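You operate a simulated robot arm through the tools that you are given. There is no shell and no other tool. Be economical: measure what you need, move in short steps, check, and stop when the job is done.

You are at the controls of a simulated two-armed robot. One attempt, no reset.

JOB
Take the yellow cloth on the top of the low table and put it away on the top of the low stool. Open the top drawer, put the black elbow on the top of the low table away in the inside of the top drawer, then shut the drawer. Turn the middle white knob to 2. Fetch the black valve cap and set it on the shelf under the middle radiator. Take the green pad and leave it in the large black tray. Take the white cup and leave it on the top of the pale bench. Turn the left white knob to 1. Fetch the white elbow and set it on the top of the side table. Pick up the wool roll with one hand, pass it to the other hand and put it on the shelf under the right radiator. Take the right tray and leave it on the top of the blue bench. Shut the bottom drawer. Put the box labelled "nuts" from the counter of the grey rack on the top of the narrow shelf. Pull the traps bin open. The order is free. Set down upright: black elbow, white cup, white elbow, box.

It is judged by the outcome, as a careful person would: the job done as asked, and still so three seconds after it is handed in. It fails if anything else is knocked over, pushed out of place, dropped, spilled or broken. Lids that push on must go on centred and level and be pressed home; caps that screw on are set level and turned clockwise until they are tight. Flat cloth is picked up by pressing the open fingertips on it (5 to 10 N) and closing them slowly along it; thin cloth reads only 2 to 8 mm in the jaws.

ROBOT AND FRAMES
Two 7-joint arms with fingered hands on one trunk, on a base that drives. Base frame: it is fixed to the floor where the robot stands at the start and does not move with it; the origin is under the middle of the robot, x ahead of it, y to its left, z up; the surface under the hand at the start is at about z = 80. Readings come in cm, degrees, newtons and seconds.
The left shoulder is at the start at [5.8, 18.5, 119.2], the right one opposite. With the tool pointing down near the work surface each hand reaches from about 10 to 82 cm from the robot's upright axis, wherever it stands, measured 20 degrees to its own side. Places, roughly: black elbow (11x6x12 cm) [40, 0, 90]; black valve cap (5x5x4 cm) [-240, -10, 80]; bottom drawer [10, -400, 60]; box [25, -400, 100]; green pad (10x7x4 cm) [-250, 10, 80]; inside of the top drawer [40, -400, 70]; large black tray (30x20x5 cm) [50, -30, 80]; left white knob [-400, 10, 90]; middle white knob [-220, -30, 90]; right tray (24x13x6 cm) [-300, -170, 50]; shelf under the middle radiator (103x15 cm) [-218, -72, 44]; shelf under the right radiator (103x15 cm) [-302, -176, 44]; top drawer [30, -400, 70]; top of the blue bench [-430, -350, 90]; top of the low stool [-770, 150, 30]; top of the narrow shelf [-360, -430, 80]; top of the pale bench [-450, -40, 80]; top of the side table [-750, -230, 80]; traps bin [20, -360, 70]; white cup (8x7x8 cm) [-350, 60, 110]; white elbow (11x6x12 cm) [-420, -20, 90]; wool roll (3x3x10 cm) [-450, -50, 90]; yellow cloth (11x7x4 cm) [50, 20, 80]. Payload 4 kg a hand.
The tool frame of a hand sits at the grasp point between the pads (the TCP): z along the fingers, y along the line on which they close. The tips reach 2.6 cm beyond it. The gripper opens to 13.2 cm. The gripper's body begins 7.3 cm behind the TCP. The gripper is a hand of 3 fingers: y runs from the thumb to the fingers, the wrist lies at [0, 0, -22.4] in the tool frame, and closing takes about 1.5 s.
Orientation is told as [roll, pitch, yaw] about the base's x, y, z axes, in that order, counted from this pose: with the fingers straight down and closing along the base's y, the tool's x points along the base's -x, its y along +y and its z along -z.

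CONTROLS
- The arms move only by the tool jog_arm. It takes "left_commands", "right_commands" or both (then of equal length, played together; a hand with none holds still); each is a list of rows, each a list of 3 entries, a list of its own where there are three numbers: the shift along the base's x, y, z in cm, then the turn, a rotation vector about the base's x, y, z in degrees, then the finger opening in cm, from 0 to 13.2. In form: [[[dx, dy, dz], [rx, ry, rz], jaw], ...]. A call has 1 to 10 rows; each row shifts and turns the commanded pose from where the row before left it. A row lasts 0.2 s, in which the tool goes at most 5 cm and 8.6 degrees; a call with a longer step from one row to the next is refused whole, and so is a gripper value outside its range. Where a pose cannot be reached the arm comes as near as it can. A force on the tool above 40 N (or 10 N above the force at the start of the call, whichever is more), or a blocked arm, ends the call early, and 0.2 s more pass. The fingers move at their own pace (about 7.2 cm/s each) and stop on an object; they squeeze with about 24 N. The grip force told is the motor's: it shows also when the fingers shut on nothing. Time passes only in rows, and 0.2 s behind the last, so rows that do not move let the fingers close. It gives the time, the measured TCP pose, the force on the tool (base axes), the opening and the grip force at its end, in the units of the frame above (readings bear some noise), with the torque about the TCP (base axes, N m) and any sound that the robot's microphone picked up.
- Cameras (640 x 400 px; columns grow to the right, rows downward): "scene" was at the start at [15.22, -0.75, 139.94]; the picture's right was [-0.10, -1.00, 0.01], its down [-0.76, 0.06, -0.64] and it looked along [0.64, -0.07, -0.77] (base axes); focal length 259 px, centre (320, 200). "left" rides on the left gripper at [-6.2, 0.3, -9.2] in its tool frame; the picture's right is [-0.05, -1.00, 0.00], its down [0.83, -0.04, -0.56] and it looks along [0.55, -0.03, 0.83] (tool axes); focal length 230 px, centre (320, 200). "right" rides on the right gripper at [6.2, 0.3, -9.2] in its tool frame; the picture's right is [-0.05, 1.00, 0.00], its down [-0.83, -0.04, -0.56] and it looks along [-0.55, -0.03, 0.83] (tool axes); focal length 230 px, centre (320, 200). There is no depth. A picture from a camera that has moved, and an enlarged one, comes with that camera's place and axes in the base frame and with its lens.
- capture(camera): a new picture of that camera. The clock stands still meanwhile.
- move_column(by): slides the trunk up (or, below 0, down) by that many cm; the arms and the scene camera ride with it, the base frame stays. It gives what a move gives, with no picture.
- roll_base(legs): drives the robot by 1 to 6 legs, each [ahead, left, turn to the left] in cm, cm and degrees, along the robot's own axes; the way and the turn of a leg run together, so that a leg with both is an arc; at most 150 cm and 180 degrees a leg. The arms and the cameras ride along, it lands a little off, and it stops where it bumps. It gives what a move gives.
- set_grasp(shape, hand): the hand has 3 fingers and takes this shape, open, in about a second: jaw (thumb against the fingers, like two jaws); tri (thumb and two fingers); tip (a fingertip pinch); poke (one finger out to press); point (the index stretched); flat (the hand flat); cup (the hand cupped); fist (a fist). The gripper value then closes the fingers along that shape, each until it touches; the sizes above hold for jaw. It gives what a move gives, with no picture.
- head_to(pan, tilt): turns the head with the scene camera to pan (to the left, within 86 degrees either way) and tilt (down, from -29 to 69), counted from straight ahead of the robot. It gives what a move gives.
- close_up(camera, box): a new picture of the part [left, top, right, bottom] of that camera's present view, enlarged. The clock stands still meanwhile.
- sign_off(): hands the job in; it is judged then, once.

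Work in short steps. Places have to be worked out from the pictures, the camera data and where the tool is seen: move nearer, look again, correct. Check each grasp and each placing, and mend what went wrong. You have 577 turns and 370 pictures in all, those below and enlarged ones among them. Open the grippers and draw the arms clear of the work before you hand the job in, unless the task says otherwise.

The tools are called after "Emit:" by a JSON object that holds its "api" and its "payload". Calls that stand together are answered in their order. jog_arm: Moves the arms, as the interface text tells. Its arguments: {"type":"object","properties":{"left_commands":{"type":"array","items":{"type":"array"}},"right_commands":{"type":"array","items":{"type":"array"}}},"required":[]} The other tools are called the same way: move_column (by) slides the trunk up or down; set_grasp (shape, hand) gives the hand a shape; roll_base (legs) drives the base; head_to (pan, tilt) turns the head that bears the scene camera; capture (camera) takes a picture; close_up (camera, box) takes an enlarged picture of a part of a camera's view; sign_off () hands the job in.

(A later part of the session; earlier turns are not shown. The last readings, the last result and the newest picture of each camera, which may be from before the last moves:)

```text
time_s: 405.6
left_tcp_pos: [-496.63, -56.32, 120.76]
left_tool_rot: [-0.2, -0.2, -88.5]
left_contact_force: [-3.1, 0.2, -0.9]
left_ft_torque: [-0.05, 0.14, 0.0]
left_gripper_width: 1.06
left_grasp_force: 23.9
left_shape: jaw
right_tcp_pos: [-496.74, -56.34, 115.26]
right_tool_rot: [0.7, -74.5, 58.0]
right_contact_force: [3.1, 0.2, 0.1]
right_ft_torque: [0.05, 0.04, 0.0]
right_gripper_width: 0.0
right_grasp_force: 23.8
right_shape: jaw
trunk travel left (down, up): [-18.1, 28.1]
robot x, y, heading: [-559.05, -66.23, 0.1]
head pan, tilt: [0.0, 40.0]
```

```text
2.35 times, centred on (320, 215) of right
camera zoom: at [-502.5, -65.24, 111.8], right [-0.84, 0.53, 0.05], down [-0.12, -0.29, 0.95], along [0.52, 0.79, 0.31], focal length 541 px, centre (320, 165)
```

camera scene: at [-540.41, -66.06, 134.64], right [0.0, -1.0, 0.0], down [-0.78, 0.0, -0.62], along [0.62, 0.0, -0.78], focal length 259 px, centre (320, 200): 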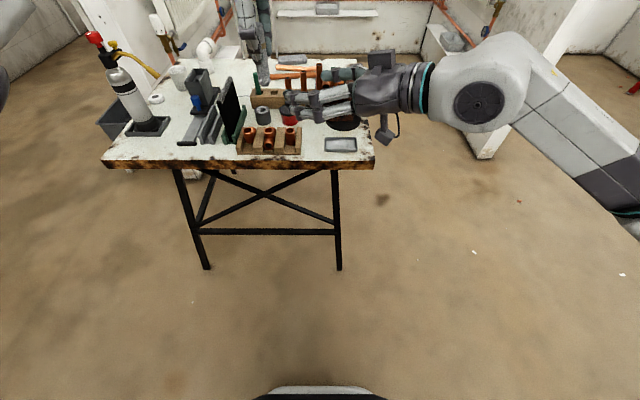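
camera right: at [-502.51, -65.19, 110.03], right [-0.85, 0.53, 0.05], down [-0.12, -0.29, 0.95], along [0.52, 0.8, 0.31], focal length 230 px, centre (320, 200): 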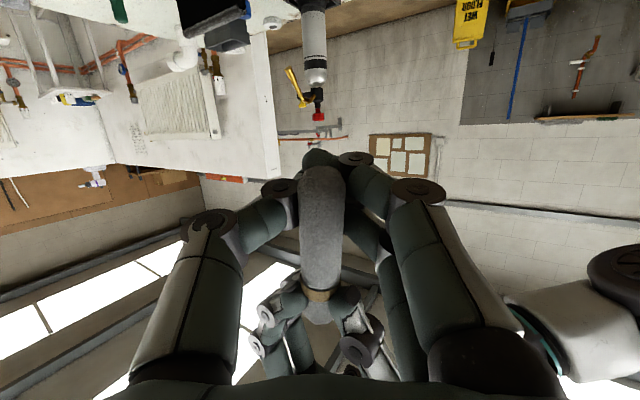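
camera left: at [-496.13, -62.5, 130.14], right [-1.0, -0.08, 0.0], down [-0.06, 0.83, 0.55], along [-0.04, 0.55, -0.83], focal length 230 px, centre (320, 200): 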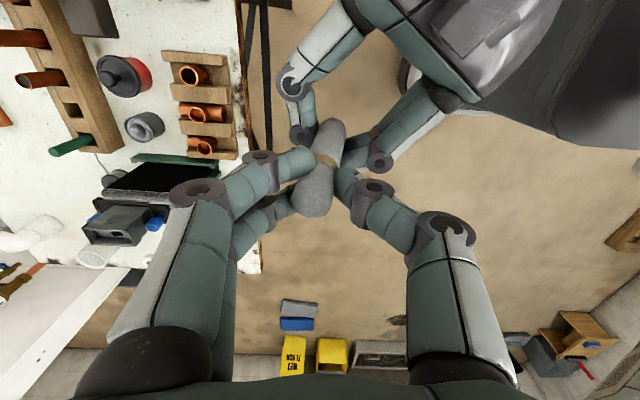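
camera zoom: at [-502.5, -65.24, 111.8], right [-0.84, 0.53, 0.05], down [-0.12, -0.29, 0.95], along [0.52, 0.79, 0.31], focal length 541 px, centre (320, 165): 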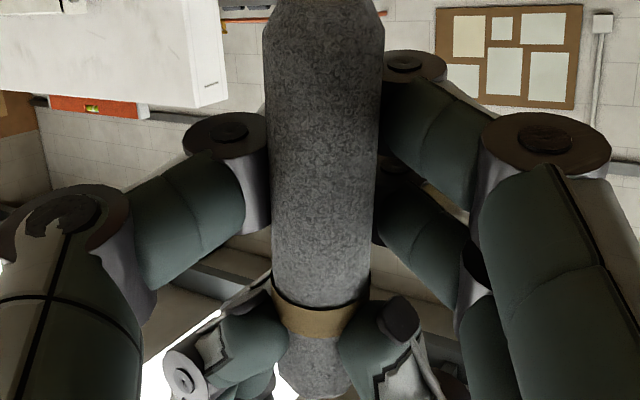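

Good: the roll now protrudes below the right fingers. I release with the left and lift it away.

Emit:
{"api": "jog_arm", "payload": {"left_commands": [[[0, 0, 0], [0, 0, 0], 2], [[0, 0, 0], [0, 0, 0], 4], [[0, 0, 0], [0, 0, 0], 6], [[0, 0, 0], [0, 0, 0], 6], [[0, 0, 3], [0, 0, 0], 6], [[0, 1, 4], [0, 0, 0], 6], [[0, 4, 2], [0, 0, 0], 6], [[0, 4, 0], [0, 0, 0], 6], [[0, 4, 0], [0, 0, 0], 6]], "right_commands": [[[0, 0, 0], [0, 0, 0], 0], [[0, 0, 0], [0, 0, 0], 0], [[0, 0, 0], [0, 0, 0], 0], [[0, 0, 0], [0, 0, 0], 0], [[0, 0, 0], [0, 0, 0], 0], [[0, 0, 0], [0, 0, 0], 0], [[0, 0, 0], [0, 0, 0], 0], [[0, 0, 0], [0, 0, 0], 0], [[0, 0, 0], [0, 0, 0], 0]]}}

Emit:
{"api": "capture", "payload": {"camera": "right"}}

```text
time_s: 407.6
left_tcp_pos: [-496.55, -42.92, 129.62]
left_tool_rot: [0.0, -0.3, -88.4]
left_contact_force: [-1.2, 0.3, -0.6]
left_ft_torque: [-0.01, 0.04, -0.02]
left_gripper_width: 5.94
left_grasp_force: 0.0
left_shape: jaw
right_tcp_pos: [-496.77, -56.2, 115.42]
right_tool_rot: [0.5, -74.5, 58.2]
right_contact_force: [-0.2, 0.6, -0.1]
right_ft_torque: [0.01, 0.0, 0.02]
right_gripper_width: 0.01
right_grasp_force: 23.7
right_shape: jaw
trunk travel left (down, up): [-18.1, 28.1]
robot x, y, heading: [-558.93, -65.86, 0.1]
head pan, tilt: [0.0, 40.0]
```

```text
227 pictures are left
camera right: at [-502.56, -65.12, 111.84], right [-0.85, 0.53, 0.05], down [-0.12, -0.29, 0.95], along [0.52, 0.8, 0.31], focal length 230 px, centre (320, 200)
```

right: 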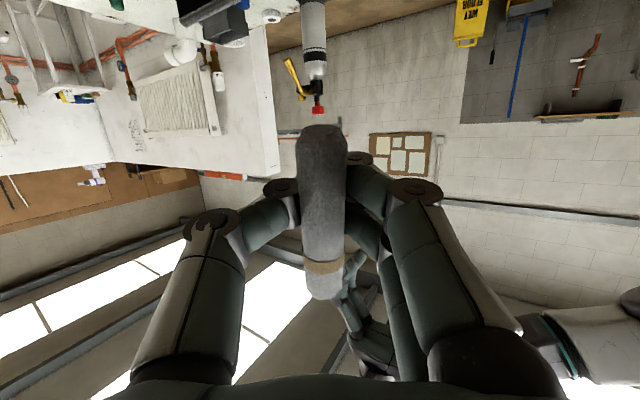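

The roll is securely held. I now enter the bay south of the bench: slide to y≈-120 and drive east in stages.

Emit:
{"api": "roll_base", "payload": {"legs": [[0, -53, 0], [60, 0, 0]]}}

Emit:
{"api": "head_to", "payload": {"pan": -60, "tilt": 30}}

Emit:
{"api": "capture", "payload": {"camera": "scene"}}

Emit:
{"api": "head_to", "payload": {"pan": 40, "tilt": 35}}

Emit:
{"api": "capture", "payload": {"camera": "scene"}}

```text
time_s: 413.6
left_tcp_pos: [-438.88, -96.46, 129.72]
left_tool_rot: [0.0, -0.2, -88.3]
left_contact_force: [-0.8, 0.1, -0.7]
left_ft_torque: [0.02, -0.02, -0.06]
left_gripper_width: 5.95
left_grasp_force: 0.1
left_shape: jaw
right_tcp_pos: [-439.15, -109.61, 115.4]
right_tool_rot: [0.5, -74.5, 58.2]
right_contact_force: [0.3, -0.8, -0.1]
right_ft_torque: [0.0, -0.05, -0.04]
right_gripper_width: 0.01
right_grasp_force: 23.8
right_shape: jaw
trunk travel left (down, up): [-18.1, 28.1]
robot x, y, heading: [-501.19, -119.69, 0.6]
head pan, tilt: [0.0, 40.0]
```

```text
time_s: 414.9
left_tcp_pos: [-438.68, -96.28, 129.65]
left_tool_rot: [0.0, -0.2, -88.2]
left_contact_force: [0.1, 0.3, 0.6]
left_ft_torque: [0.0, 0.01, 0.04]
left_gripper_width: 5.94
left_grasp_force: 0.1
left_shape: jaw
right_tcp_pos: [-439.03, -109.69, 115.39]
right_tool_rot: [0.8, -74.6, 58.3]
right_contact_force: [-0.4, -0.3, 0.6]
right_ft_torque: [0.01, -0.01, -0.03]
right_gripper_width: 0.0
right_grasp_force: 24.5
right_shape: jaw
trunk travel left (down, up): [-18.1, 28.1]
robot x, y, heading: [-501.56, -119.95, 0.5]
head pan, tilt: [-60.0, 30.0]
```

```text
226 pictures are left
camera scene: at [-486.2, -127.37, 136.94], right [-0.84, -0.51, 0.17], down [-0.42, 0.43, -0.8], along [0.33, -0.75, -0.58], focal length 259 px, centre (320, 200)
```

scene: 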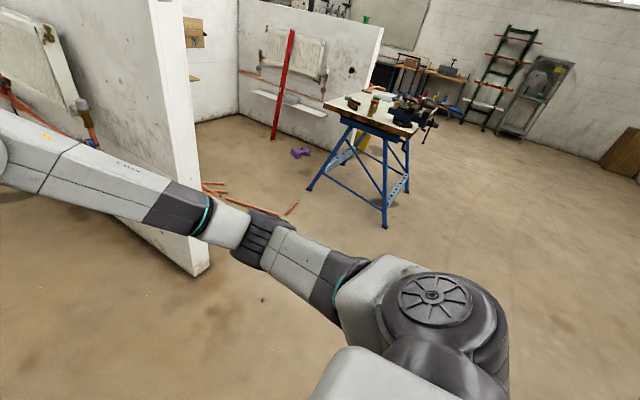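

```text
time_s: 416.6
left_tcp_pos: [-438.73, -96.34, 129.68]
left_tool_rot: [0.0, -0.2, -88.3]
left_contact_force: [0.7, 0.0, -0.6]
left_ft_torque: [0.0, -0.01, -0.02]
left_gripper_width: 5.98
left_grasp_force: 0.0
left_shape: jaw
right_tcp_pos: [-439.1, -109.68, 115.28]
right_tool_rot: [0.7, -74.5, 58.2]
right_contact_force: [0.6, 0.9, -0.4]
right_ft_torque: [0.0, 0.0, 0.01]
right_gripper_width: 0.0
right_grasp_force: 24.5
right_shape: jaw
trunk travel left (down, up): [-18.1, 28.1]
robot x, y, heading: [-501.16, -119.51, 0.6]
head pan, tilt: [40.0, 35.0]
```

```text
225 pictures are left
camera scene: at [-484.29, -113.87, 135.73], right [0.64, -0.76, -0.13], down [-0.59, -0.37, -0.71], along [0.5, 0.53, -0.69], focal length 259 px, centre (320, 200)
```

scene: 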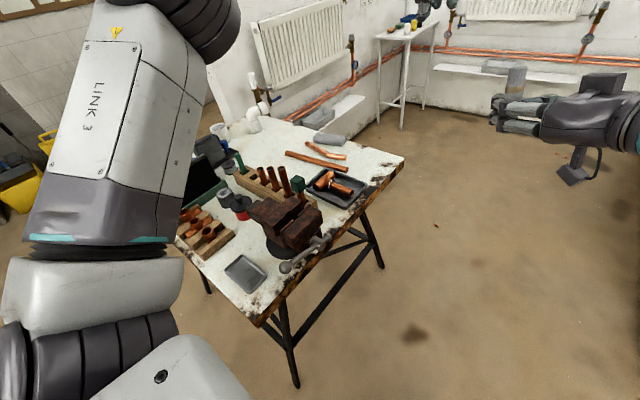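

Clearances look fine. I continue east 110 cm into the bay and look toward the right radiator.

Emit:
{"api": "roll_base", "payload": {"legs": [[110, 0, -0.6]]}}

Emit:
{"api": "head_to", "payload": {"pan": -50, "tilt": 35}}

Emit:
{"api": "capture", "payload": {"camera": "scene"}}

Emit:
{"api": "head_to", "payload": {"pan": 35, "tilt": 30}}

Emit:
{"api": "capture", "payload": {"camera": "scene"}}

```text
time_s: 422.5
left_tcp_pos: [-325.57, -92.07, 129.66]
left_tool_rot: [0.1, -0.3, -86.7]
left_contact_force: [0.0, 0.0, -0.8]
left_ft_torque: [0.0, 0.01, -0.03]
left_gripper_width: 5.94
left_grasp_force: 0.1
left_shape: jaw
right_tcp_pos: [-325.35, -105.39, 115.4]
right_tool_rot: [0.6, -74.6, 59.9]
right_contact_force: [-0.5, 0.7, -0.4]
right_ft_torque: [-0.04, -0.02, 0.01]
right_gripper_width: 0.0
right_grasp_force: 25.0
right_shape: jaw
trunk travel left (down, up): [-18.1, 28.1]
robot x, y, heading: [-387.24, -117.42, 2.1]
head pan, tilt: [40.0, 35.0]
```

```text
time_s: 424.1
left_tcp_pos: [-325.43, -92.06, 129.68]
left_tool_rot: [-0.1, -0.1, -86.7]
left_contact_force: [-0.5, -0.1, 0.6]
left_ft_torque: [0.0, -0.02, -0.02]
left_gripper_width: 5.95
left_grasp_force: 0.0
left_shape: jaw
right_tcp_pos: [-325.28, -105.39, 115.35]
right_tool_rot: [0.7, -74.5, 59.8]
right_contact_force: [0.4, -1.3, -0.3]
right_ft_torque: [-0.03, 0.01, -0.06]
right_gripper_width: 0.0
right_grasp_force: 23.7
right_shape: jaw
trunk travel left (down, up): [-18.1, 28.1]
robot x, y, heading: [-387.56, -117.23, 1.9]
head pan, tilt: [-50.0, 35.0]
```

```text
224 pictures are left
camera scene: at [-371.05, -123.29, 135.95], right [-0.73, -0.67, 0.15], down [-0.54, 0.42, -0.73], along [0.42, -0.61, -0.67], focal length 259 px, centre (320, 200)
```

scene: 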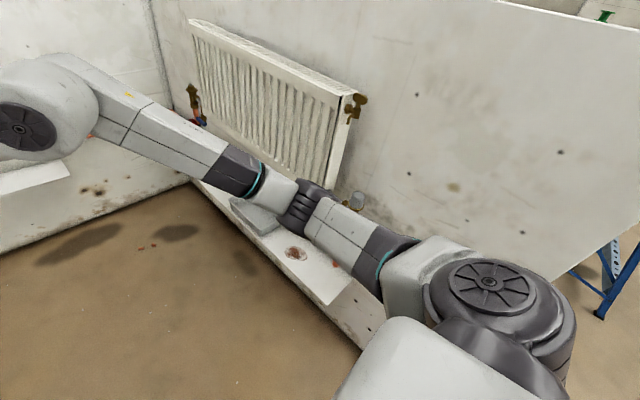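

```text
time_s: 425.7
left_tcp_pos: [-325.5, -92.08, 129.53]
left_tool_rot: [-0.1, -0.3, -86.8]
left_contact_force: [0.4, -0.6, -0.6]
left_ft_torque: [0.0, 0.02, 0.03]
left_gripper_width: 5.95
left_grasp_force: 0.0
left_shape: jaw
right_tcp_pos: [-325.41, -105.35, 115.32]
right_tool_rot: [0.5, -74.5, 59.8]
right_contact_force: [-0.7, -0.2, -0.5]
right_ft_torque: [0.02, -0.03, 0.04]
right_gripper_width: 0.02
right_grasp_force: 23.8
right_shape: jaw
trunk travel left (down, up): [-18.1, 28.1]
robot x, y, heading: [-387.0, -117.64, 2.3]
head pan, tilt: [35.0, 30.0]
```

```text
223 pictures are left
camera scene: at [-369.62, -111.31, 136.36], right [0.59, -0.8, -0.12], down [-0.56, -0.31, -0.77], along [0.58, 0.52, -0.63], focal length 259 px, centre (320, 200)
```

scene: 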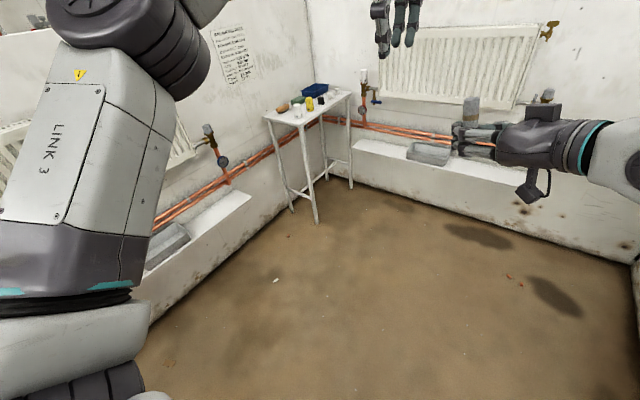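

The ledges run along the walls; west of the right radiator (x≈-356…-336) the ledge is open from above. I move to (-355,-85) and turn south.

Emit:
{"api": "roll_base", "payload": {"legs": [[32, 30, -2], [0, 0, -90]]}}

Emit:
{"api": "head_to", "payload": {"pan": 0, "tilt": 38}}

Emit:
{"api": "capture", "payload": {"camera": "scene"}}

```text
time_s: 432.2
left_tcp_pos: [-333.46, -148.41, 129.55]
left_tool_rot: [0.0, -0.2, -178.5]
left_contact_force: [-0.6, -0.1, 0.1]
left_ft_torque: [0.01, -0.02, 0.01]
left_gripper_width: 5.95
left_grasp_force: 0.1
left_shape: jaw
right_tcp_pos: [-346.7, -148.04, 115.27]
right_tool_rot: [0.7, -74.5, -32.2]
right_contact_force: [0.7, 0.8, -0.5]
right_ft_torque: [-0.02, -0.03, 0.0]
right_gripper_width: 0.0
right_grasp_force: 23.7
right_shape: jaw
trunk travel left (down, up): [-18.1, 28.1]
robot x, y, heading: [-356.54, -86.13, -90.0]
head pan, tilt: [35.0, 30.0]
```

```text
time_s: 433.2
left_tcp_pos: [-333.3, -148.53, 129.61]
left_tool_rot: [0.0, -0.2, -178.5]
left_contact_force: [0.3, 0.4, -0.5]
left_ft_torque: [-0.03, 0.0, 0.0]
left_gripper_width: 5.95
left_grasp_force: 0.0
left_shape: jaw
right_tcp_pos: [-346.65, -148.03, 115.29]
right_tool_rot: [0.5, -74.4, -32.2]
right_contact_force: [0.0, 0.6, -0.2]
right_ft_torque: [0.01, -0.02, -0.01]
right_gripper_width: 0.0
right_grasp_force: 24.3
right_shape: jaw
trunk travel left (down, up): [-18.1, 28.1]
robot x, y, heading: [-356.29, -85.77, -90.0]
head pan, tilt: [0.0, 38.0]
```

```text
222 pictures are left
camera scene: at [-356.4, -104.48, 134.91], right [-1.0, 0.0, 0.0], down [0.0, 0.76, -0.65], along [0.0, -0.65, -0.76], focal length 259 px, centre (320, 200)
```

scene: 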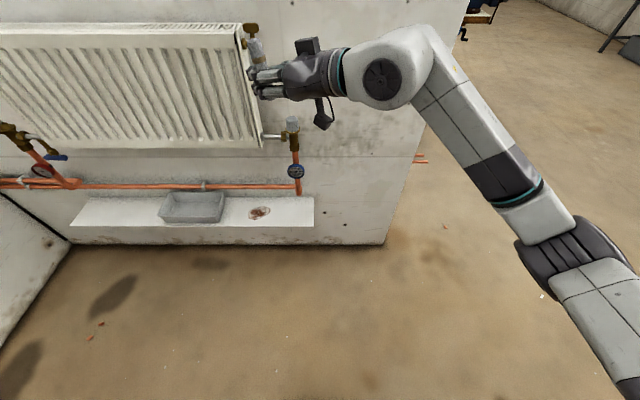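

The ledge spans x -353…-246, y -184…-167, with 36 cm of room under the radiator. I turn the right hand to point forward and steeply down so the roll can be laid on the ledge, axis across it.

Emit:
{"api": "jog_arm", "payload": {"right_commands": [[[-1, 1, 0], [0, 0, -8.3], 0], [[-1, 1, 0], [0, 0, -8.3], 0], [[-1, 1, 0], [0, 0, -8.3], 0], [[-1, 1, 0], [0, 0, -8.3], 0], [[-1, 1, 0], [0, 0, -8.3], 0], [[-1, 1, 0], [0, 0, -8.3], 0], [[-1, 0, 0], [0, 0, -8.3], 0], [[0, 0, 0], [0, 0, 0], 0]]}}

Emit:
{"api": "jog_arm", "payload": {"right_commands": [[[0, 0, 0], [8, 0, 0], 0], [[0, 0, 0], [8, 0, 0], 0], [[0, 0, 0], [8, 0, 0], 0], [[0, 0, 0], [8, 0, 0], 0], [[0, 0, 0], [8, 0, 0], 0], [[0, 0, 0], [8, 0, 0], 0], [[0, 0, 0], [6, 0, 0], 0], [[0, 0, 0], [0, 0, 0], 0]]}}

Emit:
{"api": "capture", "payload": {"camera": "scene"}}

Emit:
{"api": "capture", "payload": {"camera": "right"}}

```text
time_s: 435.0
left_tcp_pos: [-333.46, -148.38, 129.66]
left_tool_rot: [0.0, -0.1, -178.6]
left_contact_force: [0.6, -0.1, 0.4]
left_ft_torque: [0.0, 0.0, -0.02]
left_gripper_width: 5.94
left_grasp_force: 0.0
left_shape: jaw
right_tcp_pos: [-353.64, -142.1, 115.33]
right_tool_rot: [0.8, -74.6, -90.5]
right_contact_force: [-0.4, 0.3, -0.4]
right_ft_torque: [-0.03, 0.0, 0.0]
right_gripper_width: 0.0
right_grasp_force: 24.1
right_shape: jaw
trunk travel left (down, up): [-18.1, 28.1]
robot x, y, heading: [-356.66, -86.25, -89.8]
head pan, tilt: [0.0, 38.0]
```

```text
time_s: 436.8
left_tcp_pos: [-333.39, -148.33, 129.66]
left_tool_rot: [0.0, -0.2, -178.6]
left_contact_force: [0.2, 0.3, 0.8]
left_ft_torque: [0.0, 0.0, -0.02]
left_gripper_width: 5.93
left_grasp_force: 0.0
left_shape: jaw
right_tcp_pos: [-353.47, -141.87, 115.3]
right_tool_rot: [0.3, -20.3, -90.0]
right_contact_force: [0.4, 0.2, -0.9]
right_ft_torque: [0.02, -0.03, -0.01]
right_gripper_width: 0.01
right_grasp_force: 24.0
right_shape: jaw
trunk travel left (down, up): [-18.1, 28.1]
robot x, y, heading: [-356.35, -85.57, -90.0]
head pan, tilt: [0.0, 38.0]
```

```text
221 pictures are left
camera scene: at [-356.41, -104.46, 134.91], right [-1.0, 0.0, 0.0], down [0.0, 0.76, -0.65], along [0.0, -0.65, -0.76], focal length 259 px, centre (320, 200)
```

scene: 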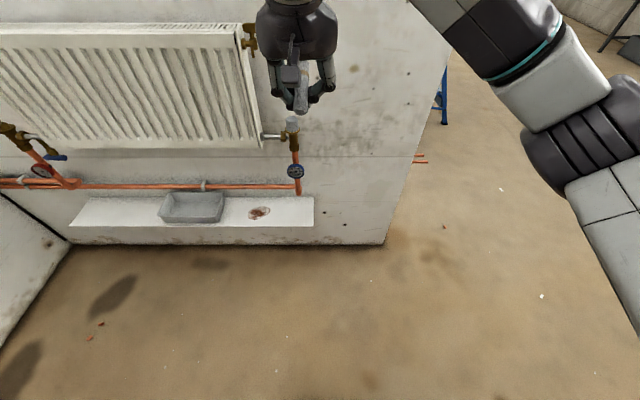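

```text
220 pictures are left
camera right: at [-353.33, -133.05, 121.84], right [1.0, -0.05, 0.03], down [-0.05, -0.58, 0.81], along [-0.02, -0.81, -0.59], focal length 230 px, centre (320, 200)
```

right: 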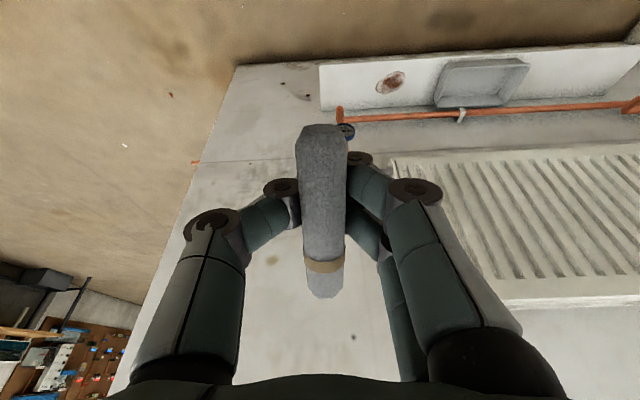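

Good. I retract the left hand, then shift the base east and closer, and lower the trunk.

Emit:
{"api": "jog_arm", "payload": {"left_commands": [[[1, 4, 0], [0, 0, 0], 6], [[1, 4, 0], [0, 0, 0], 6], [[1, 4, 0], [0, 0, 0], 6], [[1, 4, 0], [0, 0, 0], 6], [[0, 4, 0], [0, 0, 0], 6], [[0, 4, 0], [0, 0, 0], 6], [[0, 2, 0], [0, 0, 0], 6]]}}

Emit:
{"api": "roll_base", "payload": {"legs": [[0, 31, 0]]}}

Emit:
{"api": "move_column", "payload": {"by": -16}}

Emit:
{"api": "capture", "payload": {"camera": "scene"}}

```text
time_s: 438.4
left_tcp_pos: [-330.19, -122.62, 129.03]
left_tool_rot: [0.1, -0.3, -178.6]
left_contact_force: [-0.9, 0.4, -0.9]
left_ft_torque: [0.0, 0.0, 0.03]
left_gripper_width: 5.96
left_grasp_force: 0.1
left_shape: jaw
left hand out of reach, approached as far as the arm can: row 6, 7
right_tcp_pos: [-353.73, -142.02, 115.26]
right_tool_rot: [0.5, -20.5, -90.1]
right_contact_force: [0.1, 0.4, -0.5]
right_ft_torque: [0.0, -0.02, 0.01]
right_gripper_width: 0.0
right_grasp_force: 24.3
right_shape: jaw
trunk travel left (down, up): [-18.1, 28.1]
robot x, y, heading: [-356.13, -85.9, -90.0]
head pan, tilt: [0.0, 38.0]
```

```text
time_s: 440.4
left_tcp_pos: [-300.58, -122.96, 128.94]
left_tool_rot: [-0.1, -0.2, -179.0]
left_contact_force: [0.3, 0.7, 0.7]
left_ft_torque: [0.0, 0.02, 0.0]
left_gripper_width: 5.97
left_grasp_force: 0.0
left_shape: jaw
right_tcp_pos: [-324.03, -142.07, 115.43]
right_tool_rot: [0.4, -20.5, -90.4]
right_contact_force: [0.1, -0.2, 0.5]
right_ft_torque: [0.02, -0.03, -0.01]
right_gripper_width: 0.02
right_grasp_force: 24.1
right_shape: jaw
trunk travel left (down, up): [-18.1, 28.1]
robot x, y, heading: [-326.22, -86.17, -90.2]
head pan, tilt: [0.0, 38.0]
```

```text
time_s: 442.3
left_tcp_pos: [-300.7, -134.23, 99.94]
left_tool_rot: [-16.0, 0.0, -178.9]
left_contact_force: [-0.2, 0.0, -0.5]
left_ft_torque: [-0.04, 0.02, 0.02]
left_gripper_width: 5.95
left_grasp_force: 0.0
left_shape: jaw
right_tcp_pos: [-324.06, -141.95, 99.46]
right_tool_rot: [0.4, -20.7, -90.4]
right_contact_force: [-0.5, 0.8, 1.4]
right_ft_torque: [0.0, -0.01, 0.02]
right_gripper_width: 0.01
right_grasp_force: 23.8
right_shape: jaw
trunk travel left (down, up): [-2.1, 44.1]
robot x, y, heading: [-326.36, -85.92, -90.6]
head pan, tilt: [0.0, 38.0]
```

```text
219 pictures are left
camera scene: at [-326.64, -118.56, 110.52], right [-1.0, 0.0, 0.0], down [0.0, 0.91, -0.41], along [0.0, -0.41, -0.91], focal length 259 px, centre (320, 200)
```

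scene: 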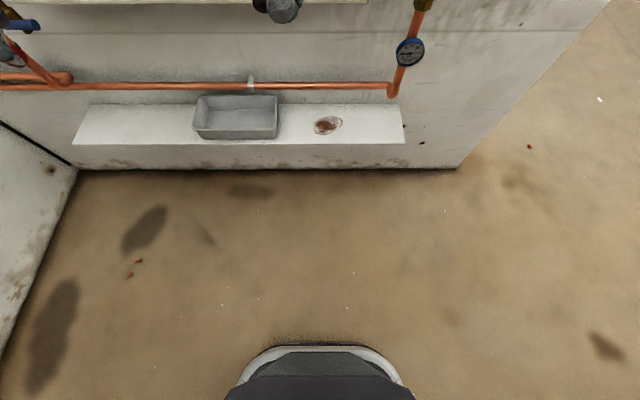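

I drive ahead 18 cm, then lower the hand in front of the ledge.

Emit:
{"api": "roll_base", "payload": {"legs": [[16, 0, 0]]}}

Emit:
{"api": "jog_arm", "payload": {"right_commands": [[[-3, 0, -3.5], [0, 0, 0], 0], [[-3, 0, -3.5], [0, 0, 0], 0], [[-3, 0, -3.5], [0, 0, 0], 0], [[-1, 0, -4.5], [0, 0, 0], 0], [[0, 0, -4.5], [0, 0, 0], 0], [[0, 0, -4.5], [0, 0, 0], 0], [[0, 0, -4.5], [0, 0, 0], 0], [[0, 0, -4], [0, 0, 0], 0], [[0, 0, -4], [0, 0, 0], 0], [[0, 0, 0], [0, 0, 0], 0]]}}

Emit:
{"api": "capture", "payload": {"camera": "scene"}}

Emit:
{"api": "capture", "payload": {"camera": "right"}}

```text
time_s: 443.7
left_tcp_pos: [-300.72, -150.1, 99.67]
left_tool_rot: [-16.2, 0.0, -178.9]
left_contact_force: [-0.3, 0.8, -0.5]
left_ft_torque: [-0.01, -0.02, -0.01]
left_gripper_width: 5.97
left_grasp_force: 0.0
left_shape: jaw
right_tcp_pos: [-324.12, -157.7, 99.31]
right_tool_rot: [0.3, -20.5, -90.4]
right_contact_force: [-0.4, -0.2, -0.7]
right_ft_torque: [0.04, 0.0, 0.01]
right_gripper_width: 0.0
right_grasp_force: 24.6
right_shape: jaw
trunk travel left (down, up): [-2.1, 44.1]
robot x, y, heading: [-326.58, -101.69, -90.3]
head pan, tilt: [0.0, 38.0]
```

```text
time_s: 445.9
left_tcp_pos: [-300.78, -150.04, 99.77]
left_tool_rot: [-16.0, 0.0, -178.9]
left_contact_force: [-0.2, -0.5, 0.6]
left_ft_torque: [-0.02, 0.01, 0.03]
left_gripper_width: 5.95
left_grasp_force: 0.2
left_shape: jaw
right_tcp_pos: [-334.2, -157.79, 62.9]
right_tool_rot: [0.3, -20.6, -90.4]
right_contact_force: [0.2, 0.4, 0.3]
right_ft_torque: [0.03, 0.0, 0.03]
right_gripper_width: 0.01
right_grasp_force: 24.3
right_shape: jaw
trunk travel left (down, up): [-2.1, 44.1]
robot x, y, heading: [-326.46, -101.36, -90.3]
head pan, tilt: [0.0, 38.0]
```

```text
218 pictures are left
camera scene: at [-326.71, -134.33, 110.47], right [-1.0, 0.0, 0.0], down [0.0, 0.91, -0.4], along [0.0, -0.4, -0.91], focal length 259 px, centre (320, 200)
```

scene: 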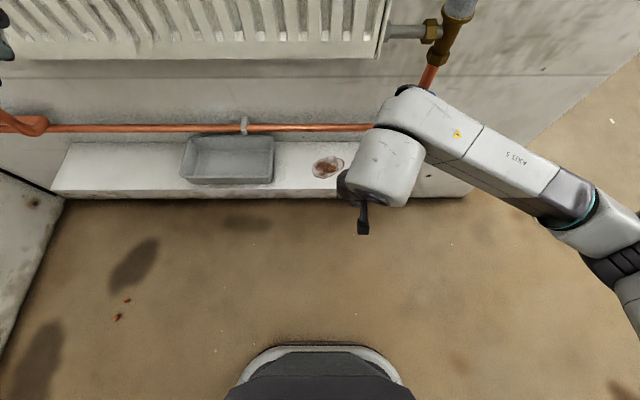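

```text
217 pictures are left
camera right: at [-333.75, -148.87, 69.31], right [1.0, -0.05, 0.02], down [-0.05, -0.58, 0.81], along [-0.03, -0.81, -0.58], focal length 230 px, centre (320, 200)
```

right: 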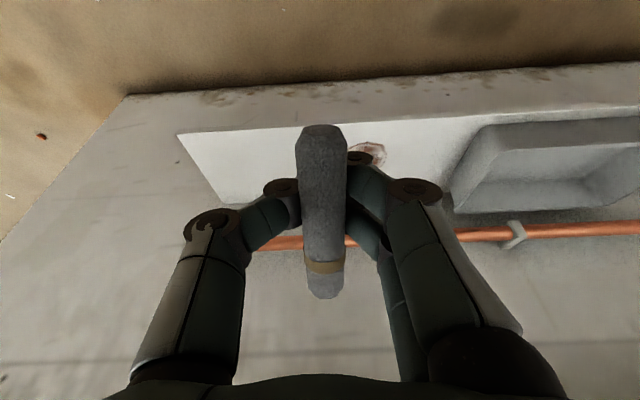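

I lower to z≈52, then move in over the ledge under the radiator.

Emit:
{"api": "jog_arm", "payload": {"right_commands": [[[0, 0, -4], [0, 0, 0], 0], [[0, 0, -4], [0, 0, 0], 0], [[0, 0, -2.5], [0, 0, 0], 0], [[0, -3, 0], [0, 0, 0], 0], [[0, -3, 0], [0, 0, 0], 0], [[0, -3, 0], [0, 0, 0], 0], [[0, -3, 0], [0, 0, 0], 0], [[0, -3.5, 0], [0, 0, 0], 0], [[0, 0, 0], [0, 0, 0], 0]]}}

Emit:
{"api": "capture", "payload": {"camera": "right"}}

```text
time_s: 447.9
left_tcp_pos: [-300.83, -150.12, 99.75]
left_tool_rot: [-16.1, 0.1, -179.0]
left_contact_force: [-0.3, -0.2, 0.0]
left_ft_torque: [0.0, -0.01, -0.02]
left_gripper_width: 5.95
left_grasp_force: 0.1
left_shape: jaw
right_tcp_pos: [-334.14, -173.17, 52.37]
right_tool_rot: [0.5, -20.5, -90.4]
right_contact_force: [-0.4, 0.2, -0.5]
right_ft_torque: [0.0, 0.0, -0.03]
right_gripper_width: 0.0
right_grasp_force: 24.0
right_shape: jaw
trunk travel left (down, up): [-2.1, 44.1]
robot x, y, heading: [-326.65, -101.45, -90.3]
head pan, tilt: [0.0, 38.0]
```

```text
216 pictures are left
camera right: at [-333.74, -164.23, 58.8], right [1.0, -0.05, 0.03], down [-0.05, -0.58, 0.81], along [-0.03, -0.81, -0.58], focal length 230 px, centre (320, 200)
```

right: 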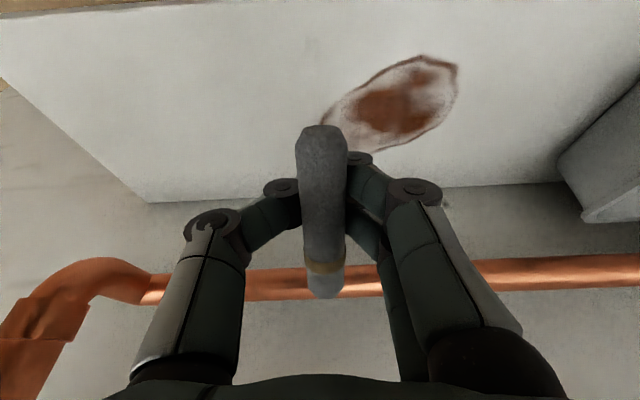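

Emit:
{"api": "jog_arm", "payload": {"right_commands": [[[0, 0.7, -1.5], [0, 0, 0], 0], [[0, 0, -1.5], [0, 0, 0], 0], [[0, 0, -1], [0, 0, 0], 0], [[0, 0, -0.5], [0, 0, 0], 0], [[0, 0, 0], [0, 0, 0], 0]]}}

Emit:
{"api": "capture", "payload": {"camera": "right"}}

```text
time_s: 449.1
left_tcp_pos: [-300.68, -150.01, 99.73]
left_tool_rot: [-16.0, 0.0, -179.0]
left_contact_force: [-0.1, 0.1, 0.1]
left_ft_torque: [0.03, -0.01, -0.04]
left_gripper_width: 5.95
left_grasp_force: 0.0
left_shape: jaw
right_tcp_pos: [-334.13, -172.5, 47.78]
right_tool_rot: [0.4, -20.5, -90.4]
right_contact_force: [-0.3, -0.1, 0.1]
right_ft_torque: [0.01, 0.0, -0.01]
right_gripper_width: 0.0
right_grasp_force: 23.6
right_shape: jaw
trunk travel left (down, up): [-2.1, 44.1]
robot x, y, heading: [-326.59, -102.06, -90.5]
head pan, tilt: [0.0, 38.0]
```

```text
215 pictures are left
camera right: at [-333.77, -163.61, 54.24], right [1.0, -0.05, 0.03], down [-0.05, -0.58, 0.81], along [-0.03, -0.81, -0.58], focal length 230 px, centre (320, 200)
```

right: 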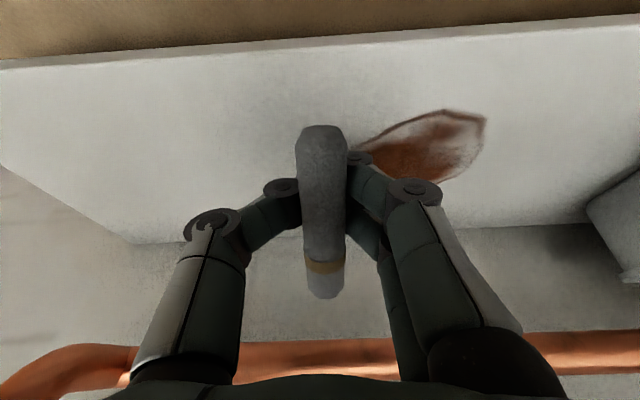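

Emit:
{"api": "jog_arm", "payload": {"right_commands": [[[0, 0, -0.5], [0, 0, 0], 0], [[0, 0, -0.5], [0, 0, 0], 0], [[0, 0, 0], [0, 0, 0], 0]]}}

Emit:
{"api": "jog_arm", "payload": {"right_commands": [[[0, 0, -0.4], [0, 0, 0], 0], [[0, 0, 0], [0, 0, 0], 0]]}}

```text
time_s: 449.9
left_tcp_pos: [-300.72, -150.07, 99.8]
left_tool_rot: [-16.0, 0.0, -178.8]
left_contact_force: [0.0, 0.0, -0.3]
left_ft_torque: [0.01, -0.01, 0.03]
left_gripper_width: 5.95
left_grasp_force: 0.1
left_shape: jaw
right_tcp_pos: [-334.08, -172.59, 46.9]
right_tool_rot: [0.4, -20.6, -90.4]
right_contact_force: [0.3, 0.7, 3.6]
right_ft_torque: [0.04, -0.01, -0.02]
right_gripper_width: 0.0
right_grasp_force: 23.7
right_shape: jaw
trunk travel left (down, up): [-2.1, 44.1]
robot x, y, heading: [-326.28, -101.67, -90.5]
head pan, tilt: [0.0, 38.0]
```

```text
time_s: 450.5
left_tcp_pos: [-300.68, -149.93, 99.98]
left_tool_rot: [-16.0, 0.0, -178.9]
left_contact_force: [-0.3, -0.3, 0.4]
left_ft_torque: [-0.02, -0.01, -0.06]
left_gripper_width: 5.96
left_grasp_force: 0.1
left_shape: jaw
right_tcp_pos: [-333.92, -172.41, 46.73]
right_tool_rot: [0.5, -20.9, -90.4]
right_contact_force: [4.5, -2.3, 17.4]
right_ft_torque: [0.04, -0.07, -0.01]
right_gripper_width: 0.02
right_grasp_force: 24.1
right_shape: jaw
trunk travel left (down, up): [-2.1, 44.1]
robot x, y, heading: [-326.85, -101.65, -90.4]
head pan, tilt: [0.0, 38.0]
```

Contact. I ease up and open slowly.

Emit:
{"api": "jog_arm", "payload": {"right_commands": [[[0, 0, 0.3], [0, 0, 0], 0.8], [[0, 0, 0], [0, 0, 0], 1.6], [[0, 0, 0], [0, 0, 0], 2.4], [[0, 0, 0], [0, 0, 0], 3.2], [[0, 0, 0], [0, 0, 0], 4], [[0, 0, 0], [0, 0, 0], 4]]}}

Emit:
{"api": "capture", "payload": {"camera": "right"}}

```text
time_s: 451.9
left_tcp_pos: [-300.77, -149.93, 99.84]
left_tool_rot: [-16.1, 0.0, -179.0]
left_contact_force: [0.1, 1.0, 0.1]
left_ft_torque: [0.01, 0.01, 0.01]
left_gripper_width: 5.95
left_grasp_force: 0.0
left_shape: jaw
right_tcp_pos: [-334.17, -172.3, 46.79]
right_tool_rot: [0.3, -20.6, -90.4]
right_contact_force: [-3.2, 0.4, 5.4]
right_ft_torque: [0.02, -0.06, 0.03]
right_gripper_width: 3.79
right_grasp_force: 0.0
right_shape: jaw
trunk travel left (down, up): [-2.1, 44.1]
robot x, y, heading: [-326.42, -101.61, -90.3]
head pan, tilt: [0.0, 38.0]
```

```text
214 pictures are left
camera right: at [-333.76, -163.45, 53.24], right [1.0, -0.05, 0.02], down [-0.05, -0.58, 0.81], along [-0.03, -0.81, -0.58], focal length 230 px, centre (320, 200)
```

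right: 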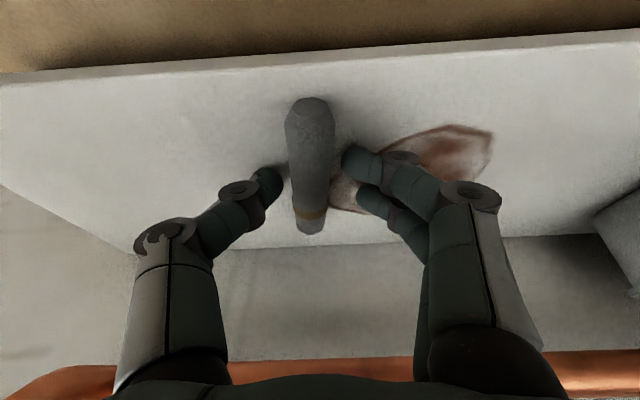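

The roll lies on the ledge. I open wider, lift the hand and draw back.

Emit:
{"api": "jog_arm", "payload": {"right_commands": [[[0, 0, 0.5], [0, 0, 0], 6], [[0, 0, 1], [0, 0, 0], 6], [[0, 1, 3], [0, 0, 0], 6], [[0, 2, 3], [0, 0, 0], 6], [[0, 4, 1], [0, 0, 0], 6], [[0, 4, 0], [0, 0, 0], 6], [[0, 4, 2], [0, 0, 0], 6], [[0, 0, 4], [0, 0, 0], 6]]}}

Emit:
{"api": "capture", "payload": {"camera": "scene"}}

Emit:
{"api": "capture", "payload": {"camera": "right"}}

```text
time_s: 453.7
left_tcp_pos: [-300.74, -150.06, 99.72]
left_tool_rot: [-16.1, -0.1, -178.9]
left_contact_force: [0.0, 0.4, -0.3]
left_ft_torque: [-0.02, 0.0, -0.05]
left_gripper_width: 5.96
left_grasp_force: 0.0
left_shape: jaw
right_tcp_pos: [-334.0, -157.22, 61.33]
right_tool_rot: [0.5, -20.4, -90.4]
right_contact_force: [-0.9, 0.3, -0.8]
right_ft_torque: [0.01, -0.01, -0.03]
right_gripper_width: 5.95
right_grasp_force: 0.0
right_shape: jaw
trunk travel left (down, up): [-2.1, 44.1]
robot x, y, heading: [-326.62, -101.44, -90.2]
head pan, tilt: [0.0, 38.0]
```

```text
213 pictures are left
camera scene: at [-326.7, -134.36, 110.45], right [-1.0, 0.0, 0.0], down [0.0, 0.91, -0.4], along [0.0, -0.4, -0.91], focal length 259 px, centre (320, 200)
```

scene: 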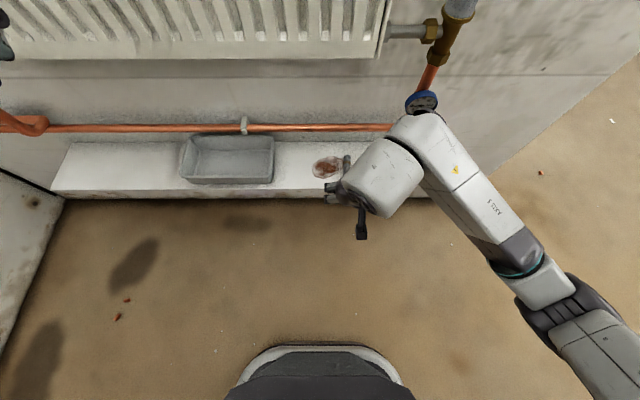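

```text
212 pictures are left
camera right: at [-333.64, -148.44, 67.69], right [1.0, -0.05, 0.02], down [-0.05, -0.58, 0.81], along [-0.03, -0.81, -0.59], focal length 230 px, centre (320, 200)
```

right: 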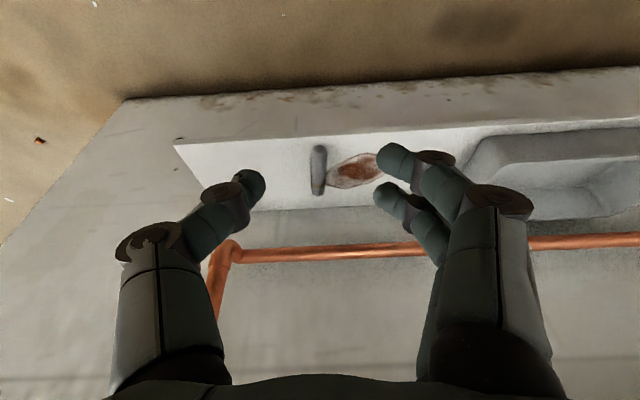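

The roll lies safely on the ledge. Next the right tray, with both hands gripping its end walls. I raise the right hand, shift the base to x≈-301, and turn the left hand to match.

Emit:
{"api": "jog_arm", "payload": {"left_commands": [[[0, 0, 0], [0, 0, 8.7], 6], [[0, 0, 0], [0, 0, 8.6], 6], [[0, 0, 0], [0, 0, 8.6], 6], [[0, 0, 0], [0, 0, 8.6], 6], [[0, 0, 0], [0, 0, 8.6], 6], [[0, 0, 0], [0, 0, 8.6], 6], [[0, 0, 0], [0, 0, 8.6], 6], [[0, 0, 0], [0, 0, 8.6], 6], [[0, 0, 0], [0, 0, 8.6], 6], [[0, 0, 0], [0, 0, 8.6], 6]], "right_commands": [[[0, 0.5, 3], [0, 0, 0], 6], [[0, 0.5, 3], [0, 0, 0], 6], [[0, 0.5, 3], [0, 0, 0], 6], [[0, 0.5, 3], [0, 0, 0], 6], [[0, 0, 3], [0, 0, 0], 6], [[0, 0, 0], [0, 0, 0], 6], [[0, 0, 0], [0, 0, 0], 6], [[0, 0, 0], [0, 0, 0], 6], [[0, 0, 0], [0, 0, 0], 6], [[0, 0, 0], [0, 0, 0], 6]]}}

```text
refused: row 1 steps farther than a row can; nothing moved
```

Emit:
{"api": "jog_arm", "payload": {"left_commands": [[[0, 0, 0], [0, 0, 8.5], 6], [[0, 0, 0], [0, 0, 8.5], 6], [[0, 0, 0], [0, 0, 8.5], 6], [[0, 0, 0], [0, 0, 8.5], 6], [[0, 0, 0], [0, 0, 8.5], 6], [[0, 0, 0], [0, 0, 8.5], 6], [[0, 0, 0], [0, 0, 8.5], 6], [[0, 0, 0], [0, 0, 8.5], 6], [[0, 0, 0], [0, 0, 8.5], 6], [[0, 0, 0], [0, 0, 8.5], 6]], "right_commands": [[[0, 0.5, 3], [0, 0, 0], 6], [[0, 0.5, 3], [0, 0, 0], 6], [[0, 0.5, 3], [0, 0, 0], 6], [[0, 0.5, 3], [0, 0, 0], 6], [[0, 0, 3], [0, 0, 0], 6], [[0, 0, 0], [0, 0, 0], 6], [[0, 0, 0], [0, 0, 0], 6], [[0, 0, 0], [0, 0, 0], 6], [[0, 0, 0], [0, 0, 0], 6], [[0, 0, 0], [0, 0, 0], 6]]}}

Emit:
{"api": "roll_base", "payload": {"legs": [[0, 25, 0]]}}

Emit:
{"api": "jog_arm", "payload": {"left_commands": [[[-1, 0, -2], [0, -8, 0], 6], [[-1, 0, -2], [0, -8, 0], 6], [[-1, 0, -2], [-7, 0, 3], 6], [[-1, 0, -2], [-7, 0, 0], 6], [[-1, 0, -3], [-6, 0, 0], 6], [[-1, 0, -4], [0, 0, 0], 6], [[0, 0, 0], [0, 0, 0], 6]]}}

Emit:
{"api": "capture", "payload": {"camera": "scene"}}

```text
time_s: 455.9
left_tcp_pos: [-300.8, -150.12, 99.81]
left_tool_rot: [-16.1, -0.1, -93.7]
left_contact_force: [-0.1, -0.2, 1.0]
left_ft_torque: [0.05, 0.03, -0.03]
left_gripper_width: 5.94
left_grasp_force: 0.1
left_shape: jaw
right_tcp_pos: [-334.18, -155.16, 76.51]
right_tool_rot: [0.4, -20.5, -90.4]
right_contact_force: [0.5, 0.1, 0.2]
right_ft_torque: [0.0, 0.0, -0.02]
right_gripper_width: 5.96
right_grasp_force: 0.1
right_shape: jaw
trunk travel left (down, up): [-2.1, 44.1]
robot x, y, heading: [-326.64, -101.57, -90.4]
head pan, tilt: [0.0, 38.0]
```

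```text
time_s: 457.7
left_tcp_pos: [-276.96, -150.59, 99.58]
left_tool_rot: [-16.2, 0.0, -94.8]
left_contact_force: [0.8, -0.1, -1.3]
left_ft_torque: [-0.02, 0.01, 0.03]
left_gripper_width: 5.96
left_grasp_force: 0.0
left_shape: jaw
right_tcp_pos: [-310.25, -155.51, 76.51]
right_tool_rot: [0.5, -20.4, -91.1]
right_contact_force: [0.7, 0.3, -1.0]
right_ft_torque: [0.02, 0.02, -0.02]
right_gripper_width: 5.93
right_grasp_force: 0.1
right_shape: jaw
trunk travel left (down, up): [-2.1, 44.1]
robot x, y, heading: [-302.04, -101.56, -91.1]
head pan, tilt: [0.0, 38.0]
```

```text
time_s: 459.3
left_tcp_pos: [-282.73, -150.92, 84.92]
left_tool_rot: [0.5, -18.8, -91.6]
left_contact_force: [0.0, -0.3, -0.2]
left_ft_torque: [-0.02, 0.01, -0.01]
left_gripper_width: 5.95
left_grasp_force: 0.1
left_shape: jaw
right_tcp_pos: [-310.4, -155.35, 76.56]
right_tool_rot: [0.5, -20.5, -91.0]
right_contact_force: [-0.5, 0.9, 0.5]
right_ft_torque: [0.01, 0.03, 0.0]
right_gripper_width: 5.94
right_grasp_force: 0.1
right_shape: jaw
trunk travel left (down, up): [-2.1, 44.1]
robot x, y, heading: [-302.05, -101.99, -91.4]
head pan, tilt: [0.0, 38.0]
```

```text
211 pictures are left
camera scene: at [-302.65, -134.56, 110.48], right [-1.0, 0.02, 0.0], down [0.02, 0.91, -0.41], along [-0.01, -0.41, -0.91], focal length 259 px, centre (320, 200)
```

scene: 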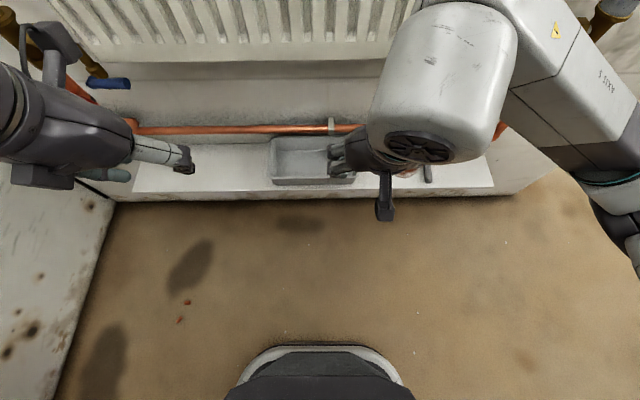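

Emit:
{"api": "capture", "payload": {"camera": "left"}}

Emit:
{"api": "capture", "payload": {"camera": "right"}}

```text
210 pictures are left
camera left: at [-282.67, -153.82, 95.74], right [-1.0, -0.02, 0.01], down [-0.02, 0.97, 0.26], along [-0.01, 0.26, -0.97], focal length 230 px, centre (320, 200)
```

left: 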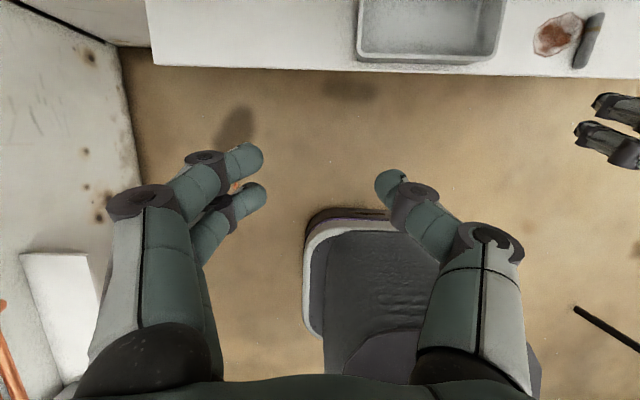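

```text
209 pictures are left
camera right: at [-309.88, -146.5, 83.05], right [1.0, -0.07, 0.03], down [-0.06, -0.58, 0.81], along [-0.04, -0.81, -0.58], focal length 230 px, centre (320, 200)
```

right: 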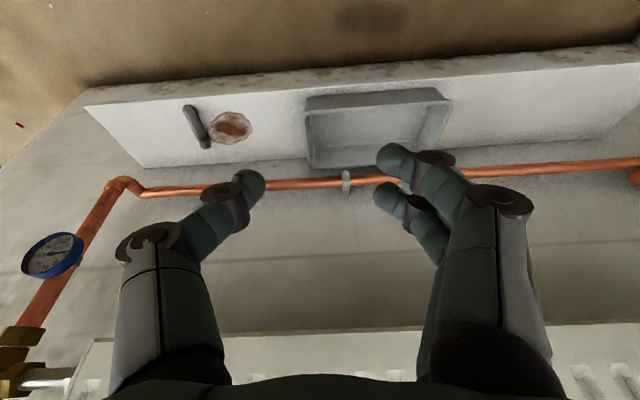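

Tray: x≈-314.5…-290, y≈-181…-168, rim z≈50. I bring both hands down and in front, over its two ends.

Emit:
{"api": "jog_arm", "payload": {"left_commands": [[[-1.5, 0, -4.5], [0, 0, 0], 5], [[-1.5, 0, -4.5], [0, 0, 0], 5], [[-1.5, 0, -4.5], [0, 0, 0], 5], [[-1.5, 0, -4.5], [0, 0, 0], 5], [[-1.6, 0, -4.5], [0, 0, 0], 5], [[0, -4.5, 0], [0, 0, 0], 5], [[0, -4.5, 0], [0, 0, 0], 5], [[0, -4.5, 0], [0, 0, 0], 5], [[0, -4.5, 0], [0, 0, 0], 5], [[0, 0, 0], [0, 0, 0], 5]], "right_commands": [[[-0.9, 0, -3], [0, 0, 0], 5], [[-0.9, 0, -3], [0, 0, 0], 5], [[-0.9, 0, -3], [0, 0, 0], 5], [[-0.9, 0, -3], [0, 0, 0], 5], [[0, 0, -2.5], [0, 0, 0], 5], [[0, -3.5, 0], [0, 0, 0], 5], [[0, -3.5, 0], [0, 0, 0], 5], [[0, -3.5, 0], [0, 0, 0], 5], [[0, -3.5, 0], [0, 0, 0], 5], [[0, 0, 0], [0, 0, 0], 5]]}}

Emit:
{"api": "capture", "payload": {"camera": "left"}}

Emit:
{"api": "capture", "payload": {"camera": "right"}}

Emit:
{"api": "capture", "payload": {"camera": "scene"}}

```text
time_s: 461.5
left_tcp_pos: [-290.64, -168.7, 62.21]
left_tool_rot: [0.5, -18.8, -91.5]
left_contact_force: [0.2, 0.8, 0.3]
left_ft_torque: [-0.01, 0.02, 0.02]
left_gripper_width: 5.03
left_grasp_force: 0.0
left_shape: jaw
right_tcp_pos: [-314.1, -169.48, 61.89]
right_tool_rot: [0.5, -20.5, -91.1]
right_contact_force: [-0.2, -0.3, 0.1]
right_ft_torque: [0.02, -0.02, -0.01]
right_gripper_width: 5.07
right_grasp_force: 0.0
right_shape: jaw
trunk travel left (down, up): [-2.1, 44.1]
robot x, y, heading: [-301.95, -101.94, -91.1]
head pan, tilt: [0.0, 38.0]
```

```text
208 pictures are left
camera left: at [-290.49, -171.61, 72.98], right [-1.0, -0.02, 0.01], down [-0.02, 0.97, 0.26], along [-0.01, 0.26, -0.97], focal length 230 px, centre (320, 200)
```

left: 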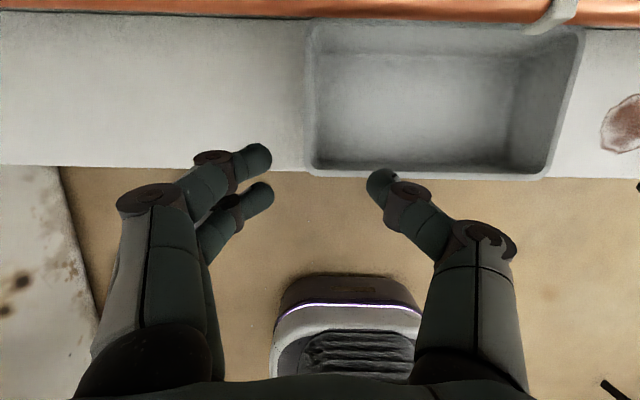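

```text
207 pictures are left
camera right: at [-313.62, -160.63, 68.34], right [1.0, -0.07, 0.03], down [-0.06, -0.58, 0.81], along [-0.04, -0.81, -0.58], focal length 230 px, centre (320, 200)
```

right: 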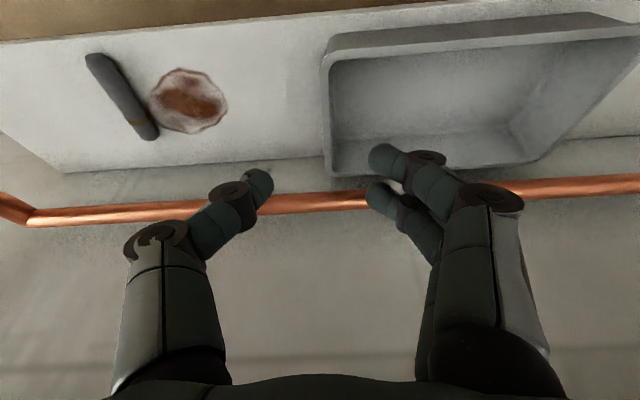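

```text
206 pictures are left
camera scene: at [-302.65, -134.58, 110.47], right [-1.0, 0.02, 0.0], down [0.02, 0.91, -0.4], along [-0.01, -0.4, -0.91], focal length 259 px, centre (320, 200)
```

scene: 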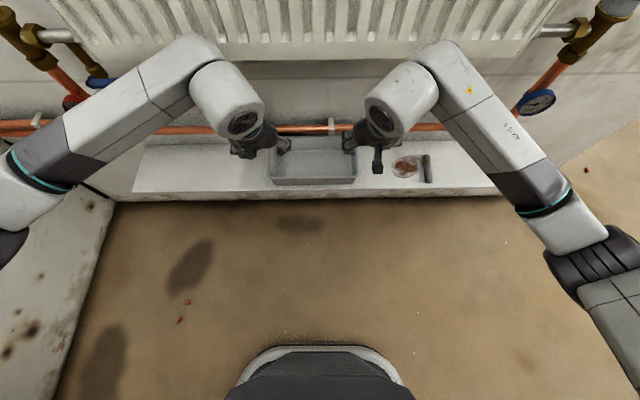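

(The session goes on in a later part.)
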